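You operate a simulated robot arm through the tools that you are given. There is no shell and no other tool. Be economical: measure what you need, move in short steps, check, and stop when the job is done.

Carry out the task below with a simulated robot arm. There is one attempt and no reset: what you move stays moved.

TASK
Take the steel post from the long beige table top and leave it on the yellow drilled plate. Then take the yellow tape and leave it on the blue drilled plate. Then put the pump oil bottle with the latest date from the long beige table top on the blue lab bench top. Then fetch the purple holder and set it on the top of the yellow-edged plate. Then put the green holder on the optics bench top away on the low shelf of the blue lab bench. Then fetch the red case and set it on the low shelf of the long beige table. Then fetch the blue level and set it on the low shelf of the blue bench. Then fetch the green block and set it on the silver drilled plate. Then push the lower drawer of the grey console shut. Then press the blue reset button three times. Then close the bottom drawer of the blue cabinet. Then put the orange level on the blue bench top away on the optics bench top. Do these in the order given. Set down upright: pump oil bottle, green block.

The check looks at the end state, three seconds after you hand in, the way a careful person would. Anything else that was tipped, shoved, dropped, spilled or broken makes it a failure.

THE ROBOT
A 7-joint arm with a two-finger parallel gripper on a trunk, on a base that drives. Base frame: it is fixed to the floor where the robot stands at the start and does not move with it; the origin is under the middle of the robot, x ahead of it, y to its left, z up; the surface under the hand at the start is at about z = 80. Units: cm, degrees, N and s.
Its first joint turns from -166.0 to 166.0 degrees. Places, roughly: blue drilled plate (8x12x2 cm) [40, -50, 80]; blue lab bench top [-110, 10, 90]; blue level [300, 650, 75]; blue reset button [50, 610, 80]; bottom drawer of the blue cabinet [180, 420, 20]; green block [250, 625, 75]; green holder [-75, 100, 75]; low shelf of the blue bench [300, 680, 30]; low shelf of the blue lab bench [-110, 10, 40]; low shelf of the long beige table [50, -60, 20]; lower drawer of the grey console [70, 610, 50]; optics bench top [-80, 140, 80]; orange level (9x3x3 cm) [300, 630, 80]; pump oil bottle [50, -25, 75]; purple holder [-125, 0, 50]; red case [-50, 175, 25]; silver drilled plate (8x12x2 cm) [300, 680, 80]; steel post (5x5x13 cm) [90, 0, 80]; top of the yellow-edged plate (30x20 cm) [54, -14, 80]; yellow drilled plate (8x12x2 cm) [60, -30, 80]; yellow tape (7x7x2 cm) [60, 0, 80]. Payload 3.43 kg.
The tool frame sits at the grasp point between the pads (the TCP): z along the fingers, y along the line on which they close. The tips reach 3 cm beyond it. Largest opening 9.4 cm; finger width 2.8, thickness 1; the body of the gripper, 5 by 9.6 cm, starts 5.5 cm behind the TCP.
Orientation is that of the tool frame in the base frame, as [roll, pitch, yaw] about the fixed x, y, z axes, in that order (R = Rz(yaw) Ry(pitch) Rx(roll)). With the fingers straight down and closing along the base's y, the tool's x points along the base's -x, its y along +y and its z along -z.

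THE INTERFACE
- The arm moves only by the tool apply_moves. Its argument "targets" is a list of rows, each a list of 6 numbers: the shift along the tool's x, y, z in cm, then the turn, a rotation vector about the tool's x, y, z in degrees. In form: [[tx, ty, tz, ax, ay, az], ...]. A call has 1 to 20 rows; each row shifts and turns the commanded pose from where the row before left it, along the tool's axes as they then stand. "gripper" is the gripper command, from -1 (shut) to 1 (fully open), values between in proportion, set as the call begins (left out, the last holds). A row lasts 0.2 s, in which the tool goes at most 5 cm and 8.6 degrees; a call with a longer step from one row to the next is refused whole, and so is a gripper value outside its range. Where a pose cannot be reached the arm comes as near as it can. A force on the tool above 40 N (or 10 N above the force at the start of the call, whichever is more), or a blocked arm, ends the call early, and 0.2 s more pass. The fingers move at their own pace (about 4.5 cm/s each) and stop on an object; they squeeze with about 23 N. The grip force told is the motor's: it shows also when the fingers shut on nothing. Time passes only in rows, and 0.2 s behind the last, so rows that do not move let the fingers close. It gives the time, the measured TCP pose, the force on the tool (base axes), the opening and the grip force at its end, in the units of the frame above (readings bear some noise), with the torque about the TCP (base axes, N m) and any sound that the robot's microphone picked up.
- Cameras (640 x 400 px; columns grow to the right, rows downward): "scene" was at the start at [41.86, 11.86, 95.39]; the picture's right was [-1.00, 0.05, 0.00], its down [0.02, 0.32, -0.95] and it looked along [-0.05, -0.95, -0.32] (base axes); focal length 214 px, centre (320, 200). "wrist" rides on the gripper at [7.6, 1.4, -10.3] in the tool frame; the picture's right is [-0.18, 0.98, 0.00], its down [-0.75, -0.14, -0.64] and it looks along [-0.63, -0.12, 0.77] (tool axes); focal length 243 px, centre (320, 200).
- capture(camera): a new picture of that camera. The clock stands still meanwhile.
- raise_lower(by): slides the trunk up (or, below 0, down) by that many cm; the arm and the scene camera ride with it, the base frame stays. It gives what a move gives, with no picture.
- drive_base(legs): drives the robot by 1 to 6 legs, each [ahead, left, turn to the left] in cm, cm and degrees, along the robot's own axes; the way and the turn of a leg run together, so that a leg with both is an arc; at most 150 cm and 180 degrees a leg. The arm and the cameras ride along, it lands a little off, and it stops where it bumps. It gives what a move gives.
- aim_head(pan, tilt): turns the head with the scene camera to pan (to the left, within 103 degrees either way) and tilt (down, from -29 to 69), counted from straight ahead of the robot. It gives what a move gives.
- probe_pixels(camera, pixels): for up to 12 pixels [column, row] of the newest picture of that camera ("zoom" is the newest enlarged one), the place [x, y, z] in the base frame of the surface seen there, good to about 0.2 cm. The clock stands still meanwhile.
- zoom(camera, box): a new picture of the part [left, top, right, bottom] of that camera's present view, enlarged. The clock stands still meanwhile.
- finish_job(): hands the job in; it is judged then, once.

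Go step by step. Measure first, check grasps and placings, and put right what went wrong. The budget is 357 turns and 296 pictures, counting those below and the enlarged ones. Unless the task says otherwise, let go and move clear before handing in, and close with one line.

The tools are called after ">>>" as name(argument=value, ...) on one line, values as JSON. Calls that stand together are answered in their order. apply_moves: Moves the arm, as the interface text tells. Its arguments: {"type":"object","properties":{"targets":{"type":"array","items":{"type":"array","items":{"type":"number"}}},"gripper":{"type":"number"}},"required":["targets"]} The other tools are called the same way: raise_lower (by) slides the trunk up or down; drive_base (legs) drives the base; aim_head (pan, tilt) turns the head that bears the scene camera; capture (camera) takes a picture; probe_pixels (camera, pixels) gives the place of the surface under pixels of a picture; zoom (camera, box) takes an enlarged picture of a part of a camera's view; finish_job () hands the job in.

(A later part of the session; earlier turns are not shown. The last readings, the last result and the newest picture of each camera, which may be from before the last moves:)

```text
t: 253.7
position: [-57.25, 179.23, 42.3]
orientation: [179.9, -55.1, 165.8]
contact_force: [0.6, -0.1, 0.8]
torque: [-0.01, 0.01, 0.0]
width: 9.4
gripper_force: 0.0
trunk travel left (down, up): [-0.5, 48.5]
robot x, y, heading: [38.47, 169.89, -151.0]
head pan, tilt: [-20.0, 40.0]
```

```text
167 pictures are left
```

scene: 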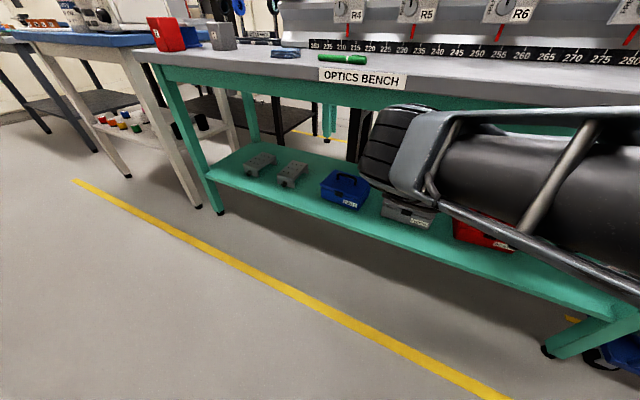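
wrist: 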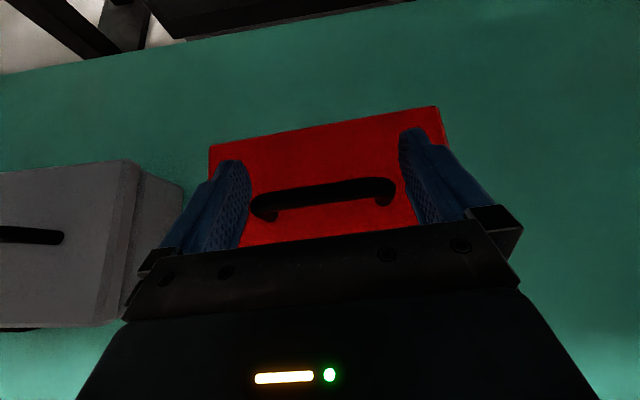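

Handle lies between the fingers. Descend 1 cm more and close.

>>> apply_moves(targets=[[-0.8, -0.15, 0.57, 0, 0, 0], [0, 0, 0, 0, 0, 0]])

>>> apply_moves(targets=[[0, 0, 0, 0, 0, 0], [0, 0, 0, 0, 0, 0], [0, 0, 0, 0, 0, 0], [0, 0, 0, 0, 0, 0]], gripper=-1)

>>> apply_moves(targets=[[0.82, 0, -0.57, 0, 0, 0], [0.82, 0, -0.57, 0, 0, 0], [0.82, 0, -0.57, 0, 0, 0], [0, 0, 0, 0, 0, 0]])

>>> capture(camera="wrist")

```text
t: 254.3
position: [-57.23, 179.08, 41.36]
orientation: [179.9, -55.1, 166.0]
contact_force: [1.2, 0.3, 0.2]
torque: [-0.01, 0.04, 0.03]
width: 9.37
gripper_force: 0.1
trunk travel left (down, up): [-0.5, 48.5]
robot x, y, heading: [37.82, 169.65, -151.3]
head pan, tilt: [-20.0, 40.0]
```

```text
t: 255.3
position: [-57.26, 179.14, 41.33]
orientation: [179.8, -55.1, 166.0]
contact_force: [2.3, -1.2, 1.0]
torque: [0.8, -0.25, 0.0]
width: 9.06
gripper_force: 22.5
trunk travel left (down, up): [-0.5, 48.5]
robot x, y, heading: [38.07, 169.94, -151.3]
head pan, tilt: [-20.0, 40.0]
```

```text
t: 256.3
position: [-57.29, 179.07, 44.15]
orientation: [179.9, -55.0, 165.9]
contact_force: [-0.3, -0.1, -10.2]
torque: [0.01, 0.02, -0.04]
width: 9.04
gripper_force: 22.6
trunk travel left (down, up): [-0.5, 48.5]
robot x, y, heading: [38.26, 169.67, -151.1]
head pan, tilt: [-20.0, 40.0]
```

```text
166 pictures are left
```

wrist: 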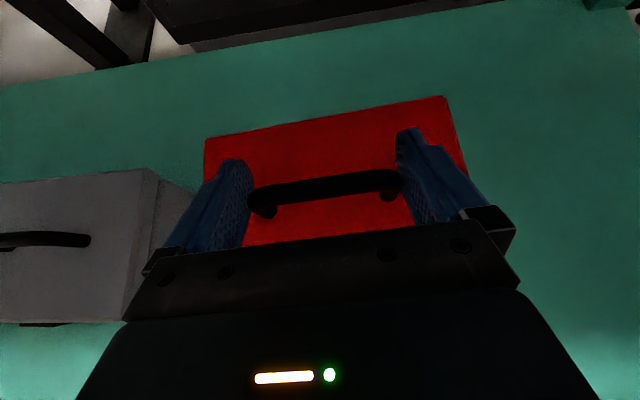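

Lifted (−10 N, width 9.04). I'll raise 3 more and withdraw straight out.

>>> apply_moves(targets=[[1.23, 0, -0.86, 0, 0, 0], [1.23, 0, -0.86, 0, 0, 0], [-1.72, 0, -2.46, 0, 0, 0], [-1.72, 0, -2.46, 0, 0, 0], [-1.72, 0, -2.46, 0, 0, 0], [-1.72, 0, -2.46, 0, 0, 0], [-1.72, 0, -2.46, 0, 0, 0], [-1.72, 0, -2.46, 0, 0, 0], [-1.72, 0, -2.46, 0, 0, 0], [-1.72, 0, -2.46, 0, 0, 0], [0, 0, 0, 0, 0, 0]])

>>> capture(camera="wrist")

```text
t: 258.7
position: [-33.84, 173.27, 47.24]
orientation: [179.9, -55.0, 166.1]
contact_force: [-0.2, -0.8, -8.5]
torque: [0.0, -0.03, -0.01]
width: 9.05
gripper_force: 23.2
trunk travel left (down, up): [-0.5, 48.5]
robot x, y, heading: [38.04, 169.58, -151.3]
head pan, tilt: [-20.0, 40.0]
```

```text
165 pictures are left
```

wrist: 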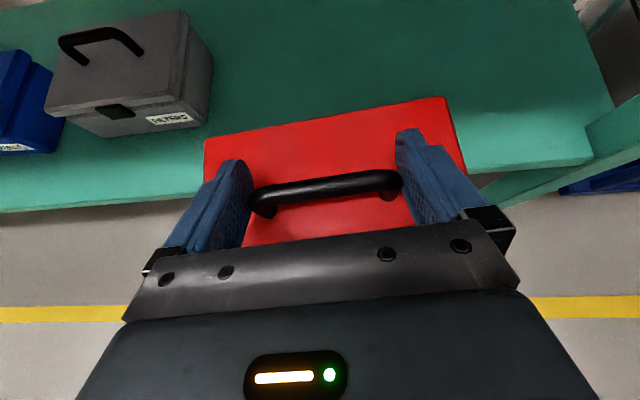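

Case is out and hanging level. I'll retract further, then turn left into the aisle.

>>> apply_moves(targets=[[-1.72, 0, -2.46, 0, 0, 0], [-1.72, 0, -2.46, 0, 0, 0], [-1.72, 0, -2.46, 0, 0, 0], [0, 0, 0, 0, 0, 0]])

>>> drive_base(legs=[[0, 0, 48]])

>>> raise_lower(by=38)

>>> capture(camera="wrist")

```text
t: 259.7
position: [-25.21, 170.79, 47.32]
orientation: [179.9, -55.1, 166.1]
contact_force: [-0.3, -0.1, -9.1]
torque: [-0.01, 0.0, 0.06]
width: 9.04
gripper_force: 22.8
trunk travel left (down, up): [-0.5, 48.5]
robot x, y, heading: [38.5, 169.5, -151.2]
head pan, tilt: [-20.0, 40.0]
```

```text
t: 262.2
position: [-5.55, 123.67, 47.31]
orientation: [180.0, -55.0, -146.6]
contact_force: [0.3, 0.0, -8.9]
torque: [0.0, 0.0, -0.03]
width: 9.03
gripper_force: 23.2
trunk travel left (down, up): [-0.5, 48.5]
robot x, y, heading: [38.49, 169.64, -103.6]
head pan, tilt: [-20.0, 40.0]
```

```text
t: 265.9
position: [-5.42, 123.61, 85.39]
orientation: [179.9, -55.0, -146.6]
contact_force: [0.1, 0.2, -9.0]
torque: [-0.02, 0.0, -0.03]
width: 9.01
gripper_force: 23.2
trunk travel left (down, up): [-38.5, 10.5]
robot x, y, heading: [38.26, 169.57, -104.1]
head pan, tilt: [-20.0, 40.0]
```

```text
164 pictures are left
```

wrist: 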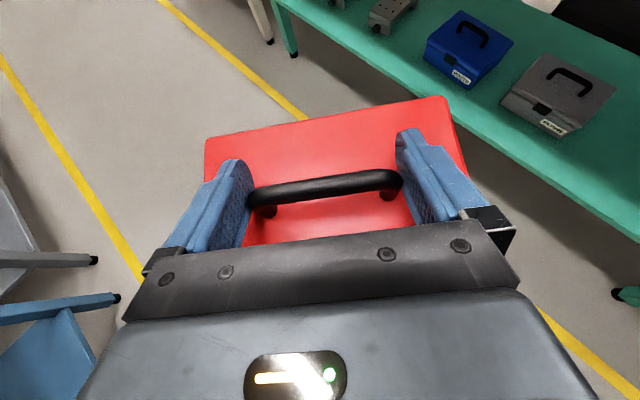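

I'll raise the trunk and hand for travel, then drive down the aisle toward the long table.

>>> raise_lower(by=10)

>>> apply_moves(targets=[[2.46, 0, -1.72, 0, 0, 0], [2.46, 0, -1.72, 0, 0, 0], [2.46, 0, -1.72, 0, 0, 0], [0, 0, 0, 0, 0, 0]])

>>> drive_base(legs=[[130, -16.7, 0], [0, 0, 50], [0, 0, 0]])

>>> capture(camera="wrist")

```text
t: 267.2
position: [-5.45, 123.65, 95.25]
orientation: [179.9, -55.0, -146.6]
contact_force: [-0.1, 0.5, -9.7]
torque: [0.03, -0.01, -0.02]
width: 9.0
gripper_force: 22.8
trunk travel left (down, up): [-48.5, 0.5]
robot x, y, heading: [38.47, 170.18, -103.5]
head pan, tilt: [-20.0, 40.0]
```

```text
t: 268.2
position: [-5.47, 123.61, 104.28]
orientation: [179.9, -55.0, -146.6]
contact_force: [-0.6, -0.5, -9.1]
torque: [0.03, 0.01, 0.04]
width: 9.01
gripper_force: 23.0
trunk travel left (down, up): [-48.5, 0.5]
robot x, y, heading: [38.25, 169.99, -103.7]
head pan, tilt: [-20.0, 40.0]
```

```text
t: 277.5
position: [-2.23, -18.15, 104.33]
orientation: [179.8, -55.1, -97.0]
contact_force: [-0.6, -0.1, -9.6]
torque: [0.02, 0.0, 0.02]
width: 9.04
gripper_force: 23.2
trunk travel left (down, up): [-48.5, 0.5]
robot x, y, heading: [-9.14, 45.07, -54.3]
head pan, tilt: [-20.0, 40.0]
```

```text
163 pictures are left
```

wrist: 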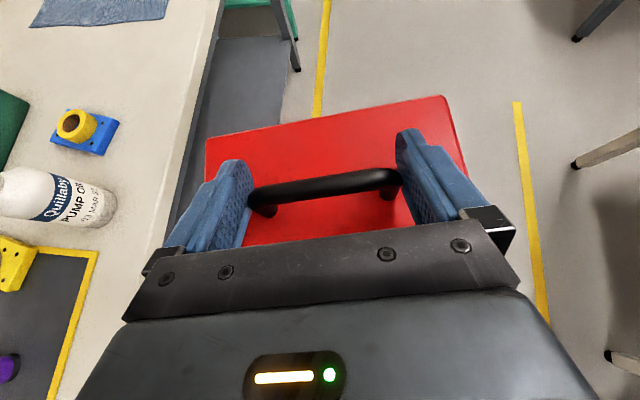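

I'll continue to about (-45,-56), then turn to face the table.

>>> drive_base(legs=[[60.6, -88.3, 0]])

>>> drive_base(legs=[[0, 0, 83]])

>>> aim_head(pan=-40, tilt=50)

>>> capture(camera="scene")

>>> capture(camera="wrist")

```text
t: 283.0
position: [-37.14, -119.06, 104.43]
orientation: [179.9, -55.0, -96.3]
contact_force: [0.2, 0.2, -9.5]
torque: [0.03, -0.03, -0.02]
width: 9.01
gripper_force: 22.9
trunk travel left (down, up): [-48.5, 0.5]
robot x, y, heading: [-44.6, -56.37, -53.4]
head pan, tilt: [-20.0, 40.0]
```

```text
t: 286.9
position: [18.82, -55.52, 104.35]
orientation: [179.9, -55.0, -12.6]
contact_force: [0.8, 0.3, -9.2]
torque: [0.01, 0.06, -0.01]
width: 9.04
gripper_force: 22.8
trunk travel left (down, up): [-48.5, 0.5]
robot x, y, heading: [-44.65, -56.12, 30.0]
head pan, tilt: [-20.0, 40.0]
```

```text
t: 287.8
position: [18.78, -55.53, 104.34]
orientation: [179.9, -55.0, -12.7]
contact_force: [0.1, 0.5, -9.1]
torque: [0.0, 0.04, -0.03]
width: 9.06
gripper_force: 23.2
trunk travel left (down, up): [-48.5, 0.5]
robot x, y, heading: [-44.61, -56.18, 30.1]
head pan, tilt: [-40.0, 50.0]
```

```text
162 pictures are left
```

scene: 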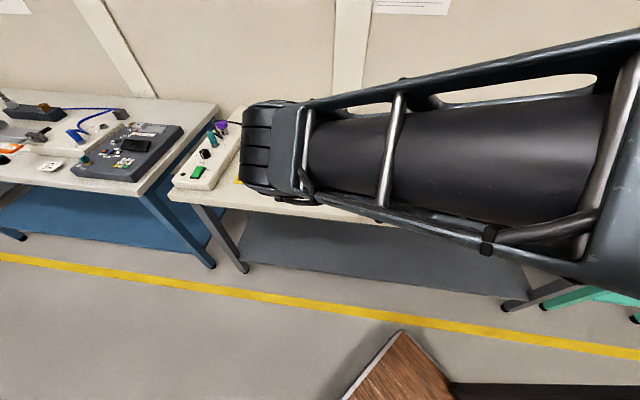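

```text
161 pictures are left
```

wrist: 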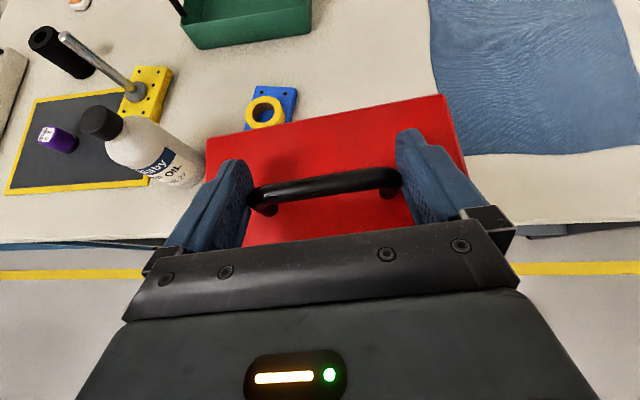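

I need the table-top front edge and shelf edge positions here.

>>> probe_pixels(camera="wrist", pixels=[[60, 235], [580, 220], [140, 232], [600, 200]])

>>> probe_pixels(camera="scene", pixels=[[300, 272], [300, 250], [420, 288], [420, 260], [500, 296], [240, 265], [520, 300], [270, 150], [280, 195], [190, 195]])

```text
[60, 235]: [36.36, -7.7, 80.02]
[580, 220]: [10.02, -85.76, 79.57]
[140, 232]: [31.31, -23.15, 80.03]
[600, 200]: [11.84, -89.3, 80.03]
```

```text
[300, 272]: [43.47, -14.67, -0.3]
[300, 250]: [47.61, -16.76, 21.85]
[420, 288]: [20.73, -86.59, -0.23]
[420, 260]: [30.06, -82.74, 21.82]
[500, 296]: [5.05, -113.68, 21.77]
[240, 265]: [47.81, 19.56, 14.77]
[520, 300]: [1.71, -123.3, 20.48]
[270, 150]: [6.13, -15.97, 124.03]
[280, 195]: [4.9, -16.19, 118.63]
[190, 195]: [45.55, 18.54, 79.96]
```

Shelf surface is z 21.8 and the top's front edge lies 3 cm outside the shelf front. I'll square the hand to the table, retract 10 cm, then lower in front of it.

>>> apply_moves(targets=[[-1.95, 0, -2.78, -4.3, 0, 3.0], [-1.95, 0, -2.78, 0, 0, 0], [-1.95, 0, -2.78, 0, 0, 0], [0, 0, 0, 0, 0, 0]])

>>> capture(camera="wrist")

```text
t: 288.8
position: [11.44, -54.25, 100.38]
orientation: [180.0, -55.0, -17.8]
contact_force: [-0.2, -0.8, -9.5]
torque: [0.02, 0.04, -0.03]
width: 9.04
gripper_force: 22.6
out of reach, approached as far as the arm can: row 1, 2, 3
trunk travel left (down, up): [-48.5, 0.5]
robot x, y, heading: [-45.09, -56.47, 30.4]
head pan, tilt: [-40.0, 50.0]
```

```text
160 pictures are left
```

wrist: 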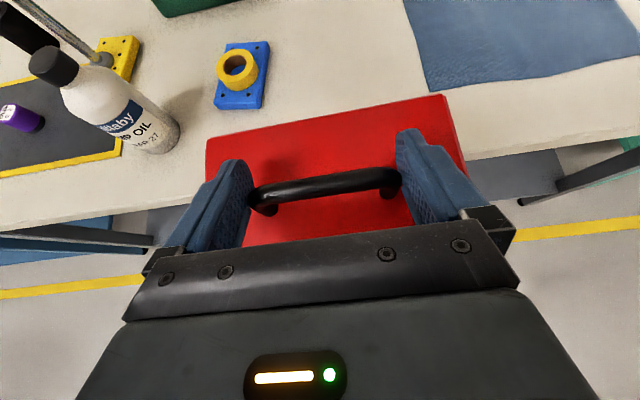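

I'll back the base 3 cm straight out for safety, then lower the trunk.

>>> drive_base(legs=[[-2, 2.2, 0]])

>>> raise_lower(by=-15)

>>> capture(camera="wrist")

```text
t: 289.6
position: [8.63, -53.46, 100.23]
orientation: [180.0, -55.0, -18.0]
contact_force: [0.8, -0.6, -9.3]
torque: [0.0, 0.03, -0.01]
width: 9.04
gripper_force: 22.7
trunk travel left (down, up): [-48.5, 0.5]
robot x, y, heading: [-48.0, -55.24, 30.3]
head pan, tilt: [-40.0, 50.0]
```

```text
t: 291.4
position: [8.62, -53.4, 85.47]
orientation: [179.9, -55.0, -17.9]
contact_force: [0.3, 0.1, -9.0]
torque: [0.02, 0.05, 0.03]
width: 9.04
gripper_force: 22.9
trunk travel left (down, up): [-33.5, 15.5]
robot x, y, heading: [-47.75, -55.06, 30.2]
head pan, tilt: [-40.0, 50.0]
```

```text
159 pictures are left
```

wrist: 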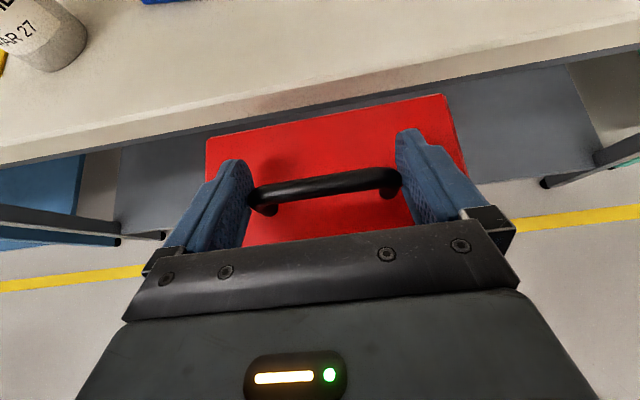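

Clear of the table edge. Lowering the rest of the way.

>>> raise_lower(by=-33)

>>> apply_moves(targets=[[-2.46, 0, 1.72, 0, 0, 0], [-2.46, 0, 1.72, 0, 0, 0], [-2.46, 0, 1.72, 0, 0, 0], [-2.46, 0, 1.72, 0, 0, 0], [0, 0, 0, 0, 0, 0]])

>>> capture(camera="wrist")

>>> capture(camera="scene")

```text
t: 294.6
position: [8.55, -53.3, 52.38]
orientation: [179.8, -54.9, -18.0]
contact_force: [0.9, -0.2, -8.8]
torque: [0.04, 0.0, 0.03]
width: 9.03
gripper_force: 22.6
trunk travel left (down, up): [-0.5, 48.5]
robot x, y, heading: [-47.41, -55.44, 30.3]
head pan, tilt: [-40.0, 50.0]
```

```text
t: 295.8
position: [10.45, -53.72, 44.17]
orientation: [179.9, -55.0, -18.0]
contact_force: [0.2, -0.4, -10.3]
torque: [-0.02, 0.03, -0.02]
width: 9.02
gripper_force: 22.8
out of reach, approached as far as the arm can: row 2, 3, 4
trunk travel left (down, up): [-0.5, 48.5]
robot x, y, heading: [-47.83, -55.31, 30.2]
head pan, tilt: [-40.0, 50.0]
```

```text
158 pictures are left
```

wrist: 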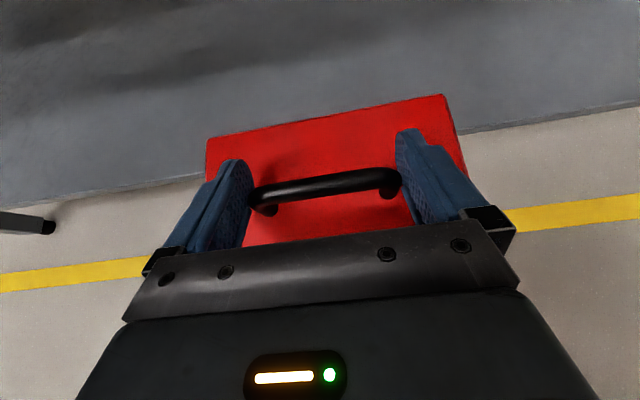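

```text
157 pictures are left
```

scene: 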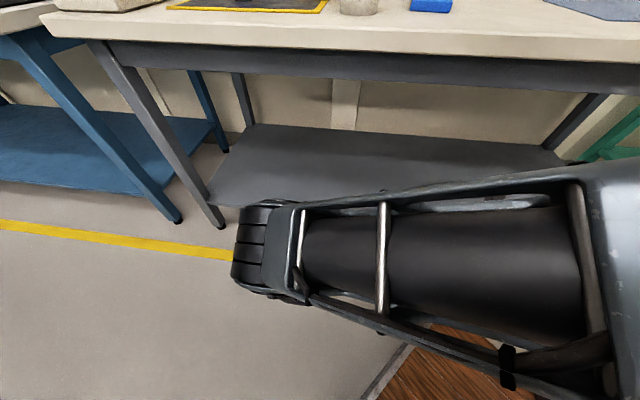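

Shelf is empty. I'll move in 24 cm at this height, then check.

>>> apply_moves(targets=[[2.0, 0, 2.87, 0, 0, 0], [2.0, 0, 2.87, 0, 0, 0], [2.0, 0, 2.87, 0, 0, 0], [2.0, 0, 2.87, 0, 0, 0], [2.0, 0, 2.87, 0, 0, 0], [2.0, 0, 2.87, 0, 0, 0], [2.0, 0, 2.87, 0, 0, 0], [0, 0, 0, 0, 0, 0]])

>>> capture(camera="wrist")

>>> capture(camera="scene")

```text
t: 297.6
position: [33.91, -61.25, 44.35]
orientation: [179.9, -55.0, -17.9]
contact_force: [0.2, 0.1, -10.2]
torque: [0.01, 0.02, -0.02]
width: 9.03
gripper_force: 23.1
trunk travel left (down, up): [-0.5, 48.5]
robot x, y, heading: [-47.51, -55.16, 30.1]
head pan, tilt: [-40.0, 50.0]
```

```text
156 pictures are left
```

wrist: 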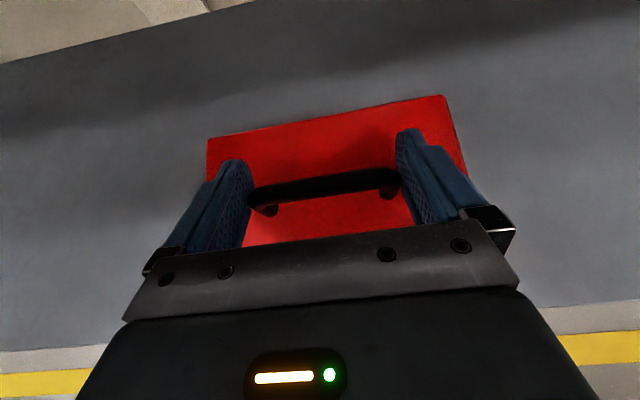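

```text
155 pictures are left
```

scene: 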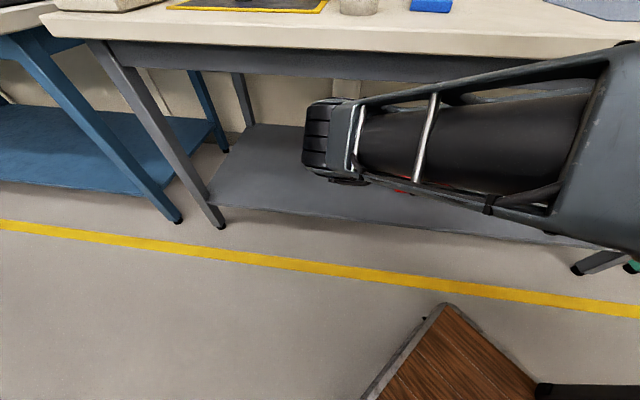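

>>> probe_pixels(camera="scene", pixels=[[320, 105], [320, 140], [345, 105], [330, 175]])

>>> apply_moves(targets=[[-1.64, 0, 1.15, 0, 0, 0], [-1.64, 0, 1.15, 0, 0, 0], [-1.64, 0, 1.15, 0, 0, 0], [-1.64, 0, 1.15, 0, 0, 0], [-1.23, 0, 0.86, 0, 0, 0], [0, 0, 0, 0, 0, 0]])

```text
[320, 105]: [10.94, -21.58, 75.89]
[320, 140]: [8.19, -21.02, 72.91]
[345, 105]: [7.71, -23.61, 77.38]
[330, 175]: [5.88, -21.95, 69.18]
```

```text
t: 299.0
position: [33.86, -61.24, 34.82]
orientation: [179.9, -55.1, -17.9]
contact_force: [-0.2, 0.5, -9.1]
torque: [-0.01, 0.04, -0.03]
width: 9.03
gripper_force: 22.5
trunk travel left (down, up): [-0.5, 48.5]
robot x, y, heading: [-47.26, -55.35, 30.1]
head pan, tilt: [-40.0, 50.0]
```

Elbow is well clear. Lowering the last bit to contact.

>>> apply_moves(targets=[[-0.66, 0, 0.46, 0, 0, 0], [-0.33, 0, 0.23, 0, 0, 0], [-0.16, 0, 0.12, 0, 0, 0], [-0.16, 0, 0.12, 0, 0, 0], [0, 0, 0, 0, 0, 0]])

```text
t: 300.2
position: [34.03, -61.42, 33.36]
orientation: [179.8, -55.3, -17.9]
contact_force: [-8.0, -0.7, 24.1]
torque: [0.0, 0.03, -0.13]
width: 9.01
gripper_force: 22.5
trunk travel left (down, up): [-0.5, 48.5]
robot x, y, heading: [-47.68, -55.02, 30.2]
head pan, tilt: [-40.0, 50.0]
```

Case is on the shelf (contact +24 N). Release, rise and look.

>>> apply_moves(targets=[[0.1, 0, 0, 0, 0, 0], [0, 0, 0, 0, 0, 0], [0, 0, 0, 0, 0, 0]], gripper=1)

>>> apply_moves(targets=[[1.64, 0, -1.15, 0, 0, 0], [1.64, 0, -1.15, 0, 0, 0], [1.64, 0, -1.15, 0, 0, 0], [1.64, 0, -1.15, 0, 0, 0], [0, 0, 0, 0, 0, 0]])

>>> capture(camera="wrist")

```text
t: 301.0
position: [34.02, -61.27, 33.33]
orientation: [180.0, -55.0, -18.0]
contact_force: [-0.2, -0.4, -0.6]
torque: [0.0, 0.02, -0.02]
width: 9.38
gripper_force: 0.1
trunk travel left (down, up): [-0.5, 48.5]
robot x, y, heading: [-47.82, -55.19, 30.3]
head pan, tilt: [-40.0, 50.0]
```

```text
t: 302.2
position: [34.01, -61.13, 41.18]
orientation: [-180.0, -55.1, -18.0]
contact_force: [-0.4, -0.4, 0.5]
torque: [0.0, -0.02, -0.02]
width: 9.41
gripper_force: 0.1
trunk travel left (down, up): [-0.5, 48.5]
robot x, y, heading: [-47.32, -55.13, 30.1]
head pan, tilt: [-40.0, 50.0]
```

```text
154 pictures are left
```

wrist: 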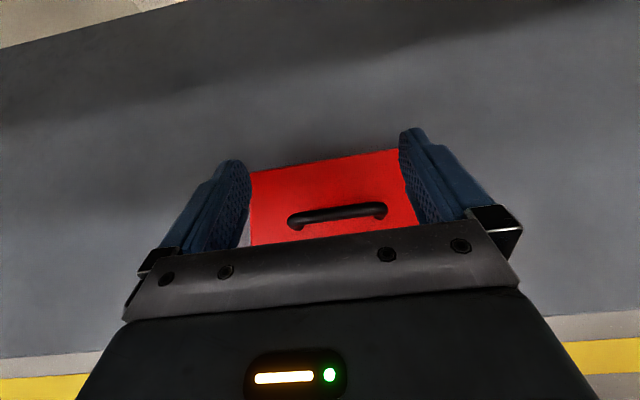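

Released cleanly. Withdraw.

>>> apply_moves(targets=[[1.2, 0, -0.85, 0, 0, 0], [-2.2, 0, -3.15, 0, 0, 0], [-2.2, 0, -3.15, 0, 0, 0], [-2.2, 0, -3.15, 0, 0, 0], [-2.2, 0, -3.15, 0, 0, 0], [-2.2, 0, -3.15, 0, 0, 0], [0, 0, -3.5, 0, 0, 0], [0, 0, 0, 0, 0, 0]])

>>> capture(camera="wrist")

```text
t: 304.0
position: [13.09, -54.39, 44.9]
orientation: [179.9, -55.1, -17.9]
contact_force: [0.2, 0.4, 0.0]
torque: [0.0, 0.0, -0.01]
width: 9.39
gripper_force: 0.0
trunk travel left (down, up): [-0.5, 48.5]
robot x, y, heading: [-47.74, -55.32, 30.4]
head pan, tilt: [-40.0, 50.0]
```

```text
153 pictures are left
```

wrist: 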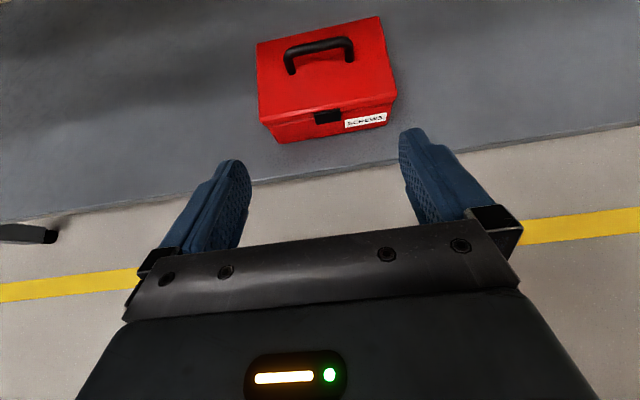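

The red case rests on the table's low shelf. Next come the blue-bench tasks far up the aisle. I'll raise the trunk, then turn to face up the aisle.

>>> raise_lower(by=40)

>>> raise_lower(by=8)

>>> drive_base(legs=[[0, 0, 52]])

>>> aim_head(pan=0, tilt=20)

>>> capture(camera="scene")

```text
t: 307.8
position: [13.18, -54.45, 84.91]
orientation: [179.9, -55.0, -18.0]
contact_force: [-1.1, -1.0, 0.3]
torque: [0.04, -0.02, 0.02]
width: 9.39
gripper_force: 0.0
trunk travel left (down, up): [-40.5, 8.5]
robot x, y, heading: [-47.6, -55.24, 29.9]
head pan, tilt: [-40.0, 50.0]
```

```text
t: 309.0
position: [12.94, -54.45, 92.86]
orientation: [179.9, -55.1, -18.0]
contact_force: [0.4, 0.3, 0.1]
torque: [-0.01, 0.01, -0.04]
width: 9.38
gripper_force: 0.1
trunk travel left (down, up): [-48.5, 0.5]
robot x, y, heading: [-47.61, -55.54, 30.2]
head pan, tilt: [-40.0, 50.0]
```

```text
t: 311.7
position: [-10.27, -7.49, 92.96]
orientation: [179.9, -55.0, 33.4]
contact_force: [-0.1, -0.4, -0.3]
torque: [0.0, 0.0, -0.02]
width: 9.41
gripper_force: 0.0
trunk travel left (down, up): [-48.5, 0.5]
robot x, y, heading: [-47.89, -55.22, 81.3]
head pan, tilt: [-40.0, 50.0]
```

```text
t: 312.8
position: [-10.18, -7.37, 93.0]
orientation: [180.0, -55.1, 33.4]
contact_force: [0.5, -0.8, 0.1]
torque: [0.01, -0.01, 0.03]
width: 9.43
gripper_force: 0.1
trunk travel left (down, up): [-48.5, 0.5]
robot x, y, heading: [-46.99, -55.0, 81.3]
head pan, tilt: [0.0, 20.0]
```

```text
152 pictures are left
```

scene: 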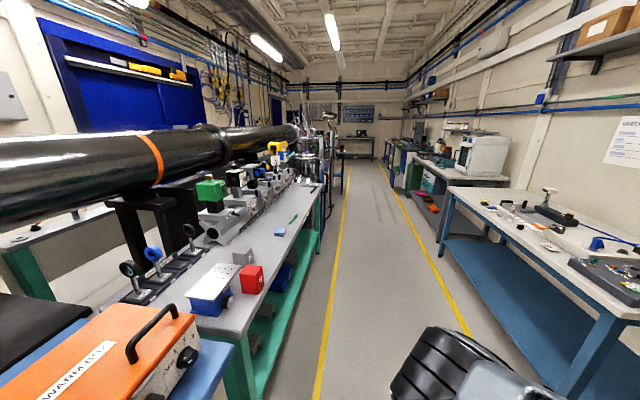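

The aisle is clear. I'll drive up it about 5 m in four legs.

>>> drive_base(legs=[[122.6, -19.8, 0], [122.6, -19.8, 0], [122.6, -19.8, 0], [122.6, -19.8, 0]])

>>> capture(camera="scene")

```text
t: 336.6
position: [148.09, 462.83, 92.95]
orientation: [180.0, -55.2, 32.3]
contact_force: [0.3, 0.6, 0.1]
torque: [0.0, 0.02, -0.03]
width: 9.43
gripper_force: 0.0
trunk travel left (down, up): [-48.5, 0.5]
robot x, y, heading: [109.92, 415.45, 80.3]
head pan, tilt: [0.0, 20.0]
```

```text
151 pictures are left
```

scene: 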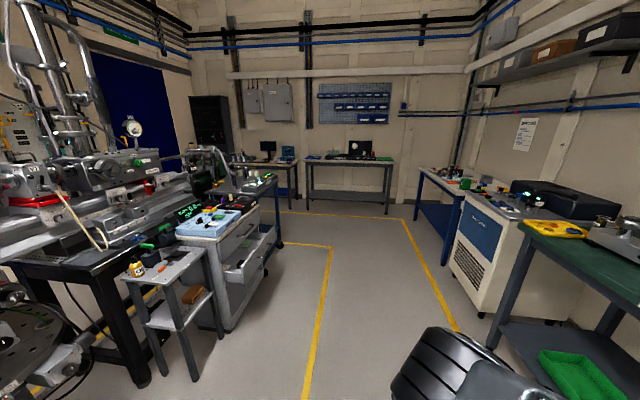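

I can see the grey console with an open drawer at (250,262) and a blue-legged bench at (440,200). I'll probe the positions.

>>> probe_pixels(camera="scene", pixels=[[250, 262], [268, 245], [210, 225], [440, 185], [425, 175], [450, 230], [475, 200], [330, 260], [405, 225], [490, 310], [585, 370], [500, 210]])

>>> zoom(camera="scene", box=[380, 130, 560, 250])

>>> zoom(camera="scene", box=[120, 160, 320, 320])

```text
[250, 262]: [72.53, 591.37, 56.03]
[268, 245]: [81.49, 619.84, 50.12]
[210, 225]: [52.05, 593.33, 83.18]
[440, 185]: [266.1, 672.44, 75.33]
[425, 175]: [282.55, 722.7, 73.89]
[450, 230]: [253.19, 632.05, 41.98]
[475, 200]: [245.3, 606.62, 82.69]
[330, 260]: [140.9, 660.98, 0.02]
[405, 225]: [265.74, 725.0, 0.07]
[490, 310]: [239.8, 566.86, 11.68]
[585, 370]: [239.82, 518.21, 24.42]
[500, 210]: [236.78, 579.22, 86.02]
```

```text
3.33 times, centred on (470, 190) of scene
```

zoom: 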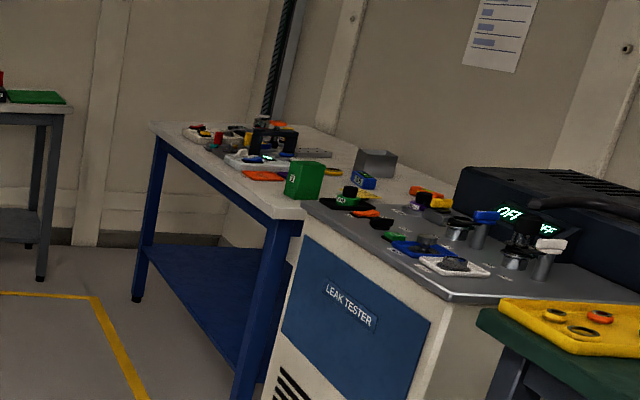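

```text
2.50 times, centred on (220, 240) of scene
```

zoom: 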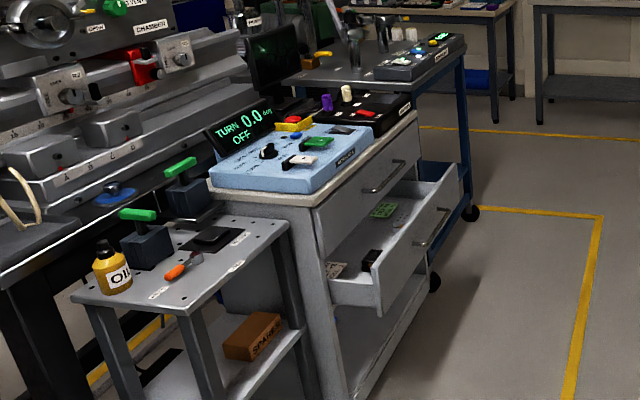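

The blue bench's front edge runs from about (249,622) to (283,723). I'll drive in front of it and look.

>>> drive_base(legs=[[133, -12.4, 0], [133, -12.4, 0], [0, 0, -50]])

>>> aim_head(pan=-45, tilt=30)

>>> capture(camera="scene")

>>> capture(camera="wrist")

```text
t: 351.8
position: [238.81, 674.45, 92.89]
orientation: [180.0, -55.1, -17.2]
contact_force: [0.5, -0.2, 0.0]
torque: [0.01, 0.03, 0.0]
width: 9.42
gripper_force: 0.1
trunk travel left (down, up): [-48.5, 0.5]
robot x, y, heading: [178.16, 672.46, 30.7]
head pan, tilt: [0.0, 20.0]
```

```text
t: 353.0
position: [238.72, 674.35, 92.89]
orientation: [179.9, -55.1, -17.3]
contact_force: [-0.1, 0.2, -0.2]
torque: [-0.01, 0.03, 0.0]
width: 9.4
gripper_force: 0.0
trunk travel left (down, up): [-48.5, 0.5]
robot x, y, heading: [178.35, 673.04, 30.8]
head pan, tilt: [-45.0, 30.0]
```

```text
148 pictures are left
```

scene: 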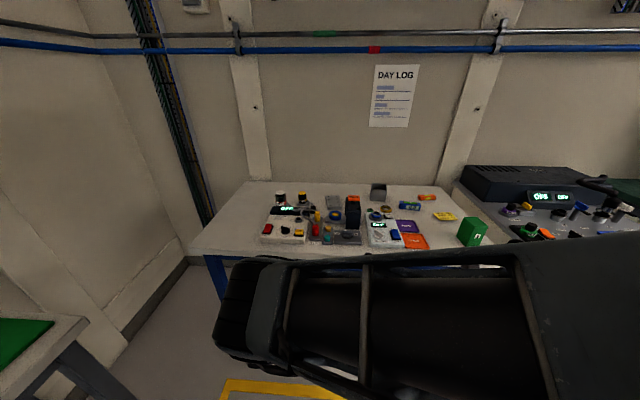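

```text
147 pictures are left
```

wrist: 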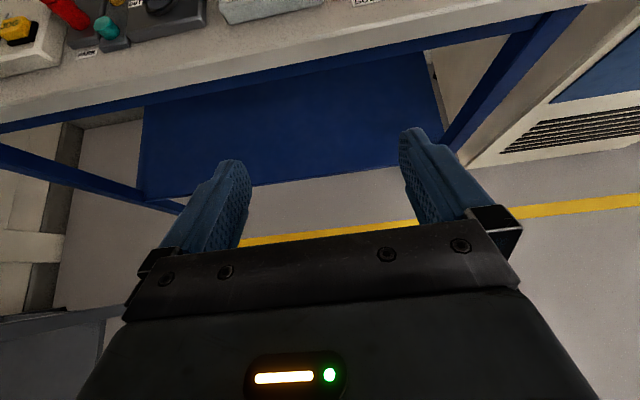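

Zooming on the bench top.

>>> zoom(camera="scene", box=[240, 170, 500, 260])

>>> probe_pixels(camera="scene", pixels=[[410, 206], [410, 227], [412, 240], [444, 216], [470, 232], [378, 190], [428, 197], [386, 210], [385, 235], [334, 202], [390, 222], [450, 240]])

```text
2.46 times, centred on (370, 215) of scene
```

zoom: 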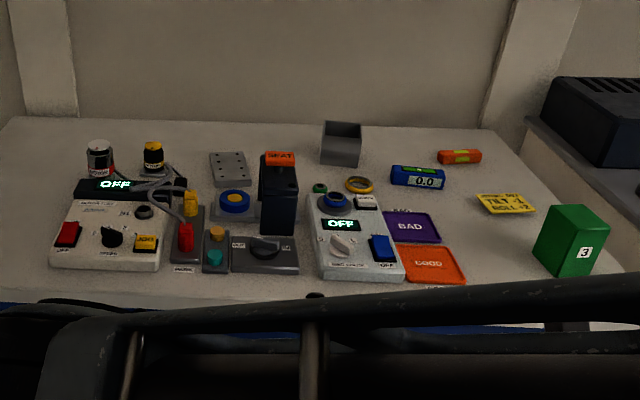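

```text
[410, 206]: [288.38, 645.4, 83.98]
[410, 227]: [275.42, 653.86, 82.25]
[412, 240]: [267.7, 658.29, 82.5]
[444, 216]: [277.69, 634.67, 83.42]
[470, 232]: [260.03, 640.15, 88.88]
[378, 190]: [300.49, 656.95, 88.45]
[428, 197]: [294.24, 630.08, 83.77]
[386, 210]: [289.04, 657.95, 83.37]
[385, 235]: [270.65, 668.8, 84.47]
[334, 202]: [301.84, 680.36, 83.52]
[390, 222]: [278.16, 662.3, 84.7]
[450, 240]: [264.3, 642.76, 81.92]
```

I'll get a tighter zoom on the blue and orange levels and the plate, with end points.

>>> zoom(camera="scene", box=[380, 180, 480, 250])

>>> probe_pixels(camera="zoom", pixels=[[130, 158], [250, 180], [150, 150], [125, 185], [255, 205], [185, 165], [318, 110], [400, 115], [520, 250], [600, 370], [430, 350], [190, 260]])

```text
5.71 times, centred on (430, 215) of scene
```

zoom: 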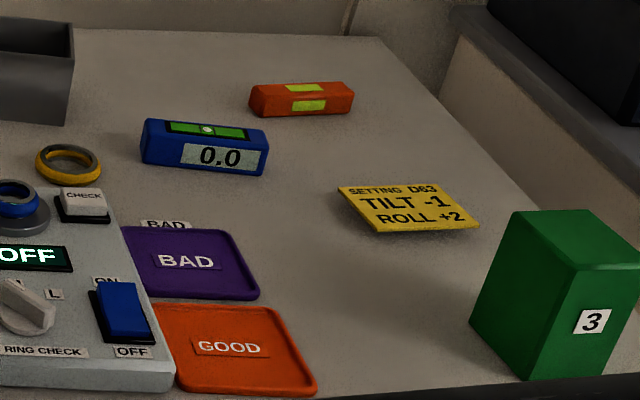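

```text
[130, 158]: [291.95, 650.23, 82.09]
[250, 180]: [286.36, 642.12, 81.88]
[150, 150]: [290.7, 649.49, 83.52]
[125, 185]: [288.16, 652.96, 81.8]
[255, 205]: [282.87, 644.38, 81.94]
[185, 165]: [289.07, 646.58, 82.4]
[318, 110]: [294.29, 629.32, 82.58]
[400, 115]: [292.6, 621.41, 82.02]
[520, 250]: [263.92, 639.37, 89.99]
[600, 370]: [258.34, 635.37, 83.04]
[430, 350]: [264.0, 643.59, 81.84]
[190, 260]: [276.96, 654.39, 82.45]
```

Blue level is about 9×3×3 cm, centred near (288.7,646), with its long axis at bearing ≈62° (nearly along the bench). To put it under the bench I need its long axis pointing in. I'll pick it tool-down, set it down turned, and regrasp slanted. First raise the hand and drive closer.

>>> apply_moves(targets=[[3.28, 0, -2.3, 0, 0, 0], [3.28, 0, -2.3, 0, 0, 0], [3.28, 0, -2.3, 0, 0, 0], [0, 0, 0, 0, 0, 0]])

>>> drive_base(legs=[[10.4, -31.4, 0]])

>>> capture(camera="wrist")

```text
t: 354.0
position: [239.24, 674.16, 104.61]
orientation: [179.8, -55.0, -17.5]
contact_force: [1.0, 0.3, -0.9]
torque: [0.03, -0.03, -0.02]
width: 9.39
gripper_force: 0.1
out of reach, approached as far as the arm can: row 3
trunk travel left (down, up): [-48.5, 0.5]
robot x, y, heading: [178.37, 673.1, 30.9]
head pan, tilt: [-45.0, 30.0]
```

```text
t: 356.1
position: [264.12, 653.03, 104.42]
orientation: [179.8, -55.1, -17.3]
contact_force: [0.0, 0.0, 0.6]
torque: [0.01, 0.0, 0.0]
width: 9.4
gripper_force: 0.0
trunk travel left (down, up): [-48.5, 0.5]
robot x, y, heading: [202.91, 651.68, 30.9]
head pan, tilt: [-45.0, 30.0]
```

```text
144 pictures are left
```

wrist: 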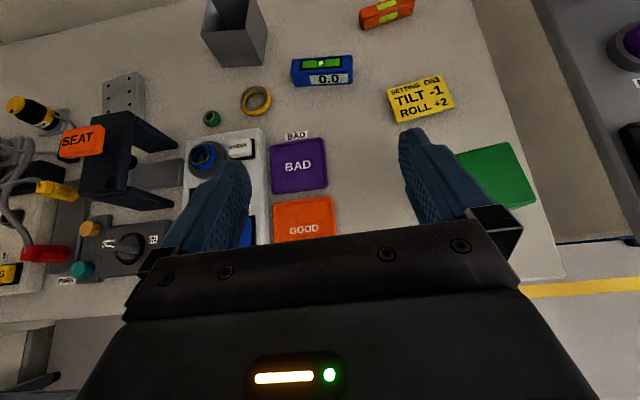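

Good view. Now I'll bring the tool to straight down and turn its yaw by +79°.

>>> apply_moves(targets=[[0, 0, 0, 0, -7.9, 0], [0, 0, 0, 0, -7.9, 0], [0, 0, 0, 0, -7.9, 0], [0, 0, 0, 0, -7.9, 0], [0, 0, 0, 0, -7.9, 0], [0, 0, 0, 0, -7.9, 0], [0, 0, 0, 0, -7.6, 0], [0, 0, 0, 0, 0, -8], [0, 0, 0, 0, 0, -8], [0, 0, 0, 0, 0, -8], [0, 0, 0, 0, 0, -8], [0, 0, 0, 0, 0, -8], [0, 0, 0, 0, 0, -8], [0, 0, 0, 0, 0, -8], [0, 0, 0, 0, 0, -8], [0, 0, 0, 0, 0, -8], [0, 0, 0, 0, 0, -7]])

>>> capture(camera="wrist")

```text
t: 359.7
position: [264.13, 653.09, 104.52]
orientation: [179.9, 0.0, 61.9]
contact_force: [0.1, 0.5, -0.6]
torque: [0.03, -0.01, -0.01]
width: 9.41
gripper_force: 0.0
trunk travel left (down, up): [-48.5, 0.5]
robot x, y, heading: [203.12, 651.64, 30.7]
head pan, tilt: [-45.0, 30.0]
```

```text
143 pictures are left
```

wrist: 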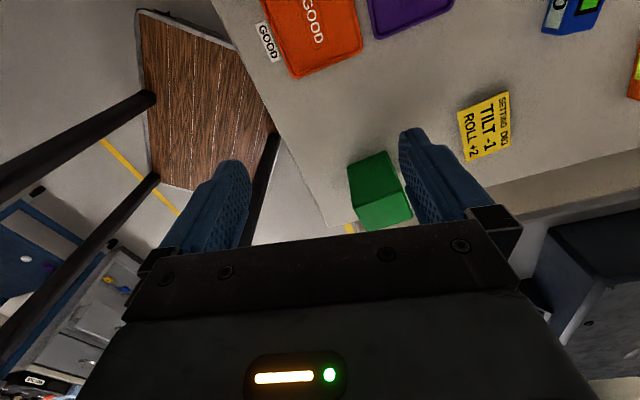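

Yaw is set. Moving over the level.

>>> apply_moves(targets=[[0.88, 4.17, 0, 0, 0, 0], [0.88, 4.17, 0, 0, 0, 0], [0.88, 4.17, 0, 0, 0, 0], [0.88, 4.17, 0, 0, 0, 0], [0.88, 4.17, 0, 0, 0, 0], [0.88, 4.17, 0, 0, 0, 0], [0, 0, 0, 0, 0, 0]])

>>> capture(camera="wrist")

```text
t: 361.3
position: [288.67, 645.83, 104.4]
orientation: [180.0, 0.0, 61.5]
contact_force: [0.5, 1.0, 0.3]
torque: [-0.01, -0.03, -0.01]
width: 9.42
gripper_force: 0.0
trunk travel left (down, up): [-48.5, 0.5]
robot x, y, heading: [202.95, 652.09, 30.6]
head pan, tilt: [-45.0, 30.0]
```

```text
142 pictures are left
```

wrist: 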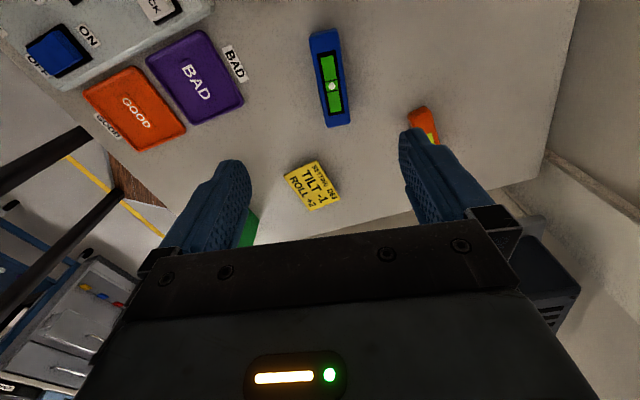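

>>> probe_pixels(camera="wrist", pixels=[[313, 36], [336, 33], [328, 123], [347, 120], [330, 80], [413, 112], [425, 110], [318, 185], [296, 180], [330, 198]])

```text
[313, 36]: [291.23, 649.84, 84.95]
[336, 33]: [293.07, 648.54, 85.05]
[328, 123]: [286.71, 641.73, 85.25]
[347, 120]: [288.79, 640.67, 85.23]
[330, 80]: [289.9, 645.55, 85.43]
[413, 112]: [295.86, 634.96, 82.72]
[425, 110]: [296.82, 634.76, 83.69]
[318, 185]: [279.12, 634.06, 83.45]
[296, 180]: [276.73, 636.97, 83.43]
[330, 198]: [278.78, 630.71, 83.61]
```

Level top 85.2, centre (289.95,645.2). Descend and grip across it.

>>> apply_moves(targets=[[0.06, 1.43, 3, 0, 0, 0], [0, 0, 4, 0, 0, 0], [0, 0, 4, 0, 0, 0], [0, 0, 4, 0, 0, 0], [0, 0, 2.5, 0, 0, 0], [0, 0, 0, 0, 0, 0]], gripper=0.3)

>>> capture(camera="wrist")

```text
t: 362.7
position: [289.98, 645.18, 86.89]
orientation: [179.9, 0.0, 61.7]
contact_force: [-0.7, 0.6, 0.7]
torque: [-0.01, -0.01, -0.01]
width: 6.11
gripper_force: 0.0
trunk travel left (down, up): [-48.5, 0.5]
robot x, y, heading: [203.21, 651.67, 30.7]
head pan, tilt: [-45.0, 30.0]
```

```text
141 pictures are left
```

wrist: 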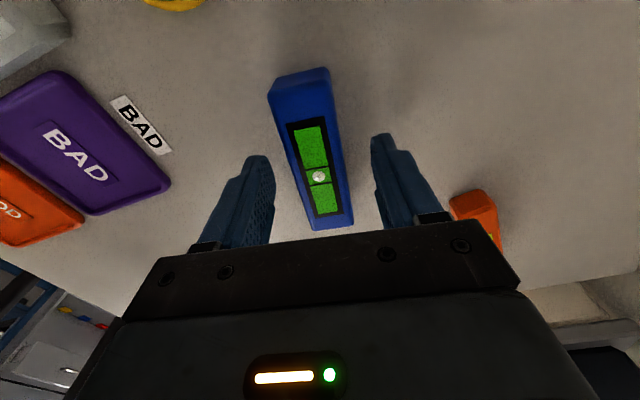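

Straddling it. Lower 1.6, close and lift.

>>> apply_moves(targets=[[0, 0, 1.6, 0, 0, 0], [0, 0, 0, 0, 0, 0]])

>>> apply_moves(targets=[[0, 0, 0, 0, 0, 0], [0, 0, 0, 0, 0, 0], [0, 0, 0, 0, 0, 0], [0, 0, 0, 0, 0, 0]], gripper=-1)

>>> apply_moves(targets=[[0, 0, -3, 0, 0, 0], [0, 0, -4, 0, 0, 0], [0, 0, -4, 0, 0, 0], [0, 0, 0, 0, 0, 0]])

>>> capture(camera="wrist")

```text
t: 363.3
position: [289.84, 645.14, 85.45]
orientation: [179.8, 0.0, 61.7]
contact_force: [-0.6, -0.4, -0.1]
torque: [0.01, 0.02, -0.01]
width: 6.09
gripper_force: 0.1
trunk travel left (down, up): [-48.5, 0.5]
robot x, y, heading: [203.0, 651.6, 31.0]
head pan, tilt: [-45.0, 30.0]
```

```text
t: 364.3
position: [289.93, 645.1, 85.4]
orientation: [179.9, 0.0, 61.7]
contact_force: [-0.1, -1.2, 0.9]
torque: [0.0, 0.05, 0.02]
width: 3.57
gripper_force: 22.9
trunk travel left (down, up): [-48.5, 0.5]
robot x, y, heading: [202.89, 651.84, 30.7]
head pan, tilt: [-45.0, 30.0]
```

```text
t: 365.3
position: [289.77, 645.23, 96.57]
orientation: [180.0, 0.1, 61.8]
contact_force: [-0.9, 0.6, -1.5]
torque: [0.0, 0.03, -0.02]
width: 3.58
gripper_force: 22.7
trunk travel left (down, up): [-48.5, 0.5]
robot x, y, heading: [203.03, 651.48, 30.8]
head pan, tilt: [-45.0, 30.0]
```

```text
140 pictures are left
```

wrist: 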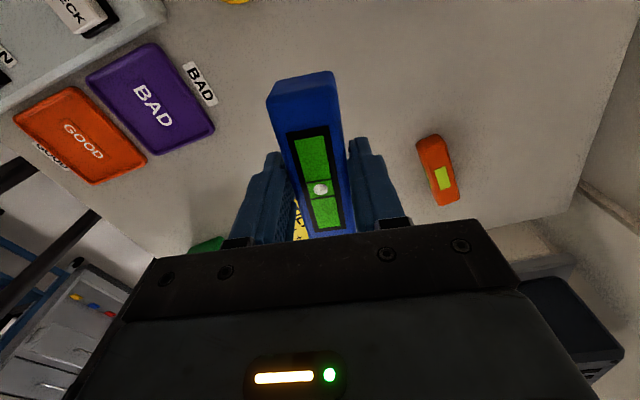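

Held. I'll rotate it −80° in place, so its long axis points into the bench, and set it back down here.

>>> apply_moves(targets=[[0, 0, 0, 0, 0, 8], [0, 0, 0, 0, 0, 8], [0, 0, 0, 0, 0, 8], [0, 0, 0, 0, 0, 8], [0, 0, 0, 0, 0, 8], [0, 0, 0, 0, 0, 8], [0, 0, 0, 0, 0, 8], [0, 0, 0, 0, 0, 8], [0, 0, 0, 0, 0, 8], [0, 0, 0, 0, 0, 8.2], [0, 0, 4, 0, 0, 0], [0, 0, 4, 0, 0, 0], [0, 0, 2.5, 0, 0, 0], [0, 0, 0, 0, 0, 0]])

>>> capture(camera="wrist")

```text
t: 368.3
position: [290.0, 645.13, 85.76]
orientation: [-180.0, 0.0, -18.6]
contact_force: [0.0, 0.7, -1.7]
torque: [-0.03, 0.01, 0.0]
width: 3.58
gripper_force: 23.4
trunk travel left (down, up): [-48.5, 0.5]
robot x, y, heading: [203.01, 651.9, 30.8]
head pan, tilt: [-45.0, 30.0]
```

```text
139 pictures are left
```

wrist: 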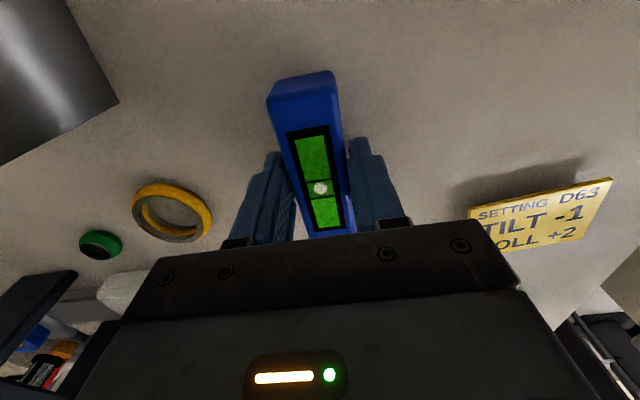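

>>> apply_moves(targets=[[0, 0, 0.25, 0, 0, 0], [0, 0, 0.15, 0, 0, 0], [0, 0, 0.15, 0, 0, 0], [0, 0, 0, 0, 0, 0]])

```text
t: 369.3
position: [290.03, 645.04, 85.5]
orientation: [179.9, -0.2, -18.6]
contact_force: [-3.0, -0.5, 7.9]
torque: [0.12, 0.51, 0.04]
width: 3.57
gripper_force: 22.6
trunk travel left (down, up): [-48.5, 0.5]
robot x, y, heading: [203.1, 651.93, 31.0]
head pan, tilt: [-45.0, 30.0]
```

Down. Release, rise, and tilt the tool to the slanted pose.

>>> apply_moves(targets=[[0, 0, 0, 0, 0, 0], [0, 0, 0, 0, 0, 0], [0, 0, 0, 0, 0, 0]], gripper=0.3)

>>> apply_moves(targets=[[0, 0, -3, 0, 0, 0], [0, 0, -4, 0, 0, 0], [0, 0, -4, 0, 0, 0], [0, 0, -3, 0, 0, 0], [0, 0, 0, 0, 7.9, 0], [0, 0, 0, 0, 7.9, 0], [0, 0, 0, 0, 7.9, 0], [0, 0, 0, 0, 7.9, 0], [0, 0, 0, 0, 7.9, 0], [0, 0, 0, 0, 7.9, 0], [0, 0, 0, 0, 7.6, 0], [0, 0, 0, 0, 0, 0]])

>>> capture(camera="wrist")

```text
t: 370.1
position: [289.94, 645.12, 85.5]
orientation: [180.0, -0.1, -18.5]
contact_force: [-0.4, 0.4, 0.5]
torque: [-0.01, -0.01, 0.02]
width: 6.13
gripper_force: 0.0
trunk travel left (down, up): [-48.5, 0.5]
robot x, y, heading: [202.9, 651.6, 30.8]
head pan, tilt: [-45.0, 30.0]
```

```text
t: 372.7
position: [289.77, 645.25, 99.55]
orientation: [180.0, -55.2, -18.5]
contact_force: [-0.2, -0.2, -0.6]
torque: [0.02, 0.03, -0.03]
width: 6.11
gripper_force: 0.0
trunk travel left (down, up): [-48.5, 0.5]
robot x, y, heading: [202.83, 651.93, 31.0]
head pan, tilt: [-45.0, 30.0]
```

```text
138 pictures are left
```

wrist: 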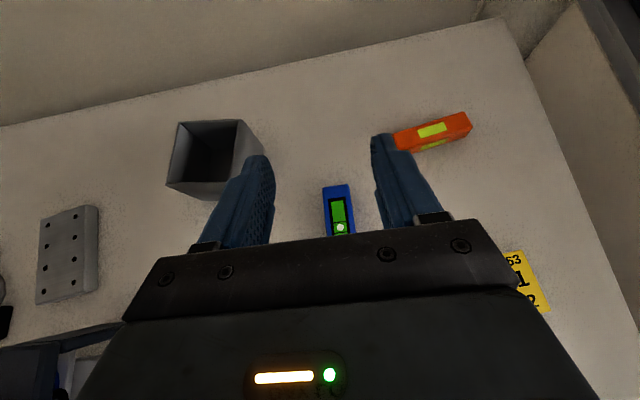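

Descend slanted over the level to TCP 85.3.

>>> apply_moves(targets=[[-2.9, 0, 2.03, 0, 0, 0], [-2.9, 0, 2.03, 0, 0, 0], [-2.9, 0, 2.03, 0, 0, 0], [0, 0, 0, 0, 0, 0]])

>>> capture(camera="wrist")

```text
t: 373.7
position: [289.93, 645.21, 88.55]
orientation: [179.9, -55.2, -18.4]
contact_force: [-0.5, -0.3, 0.2]
torque: [-0.03, -0.03, 0.03]
width: 6.11
gripper_force: 0.0
trunk travel left (down, up): [-48.5, 0.5]
robot x, y, heading: [202.86, 651.91, 30.8]
head pan, tilt: [-45.0, 30.0]
```

```text
137 pictures are left
```

wrist: 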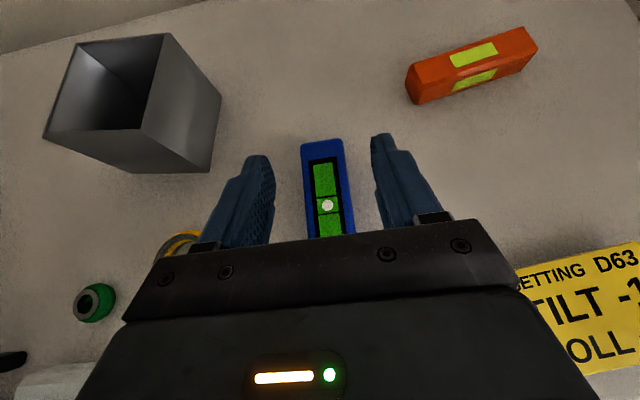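

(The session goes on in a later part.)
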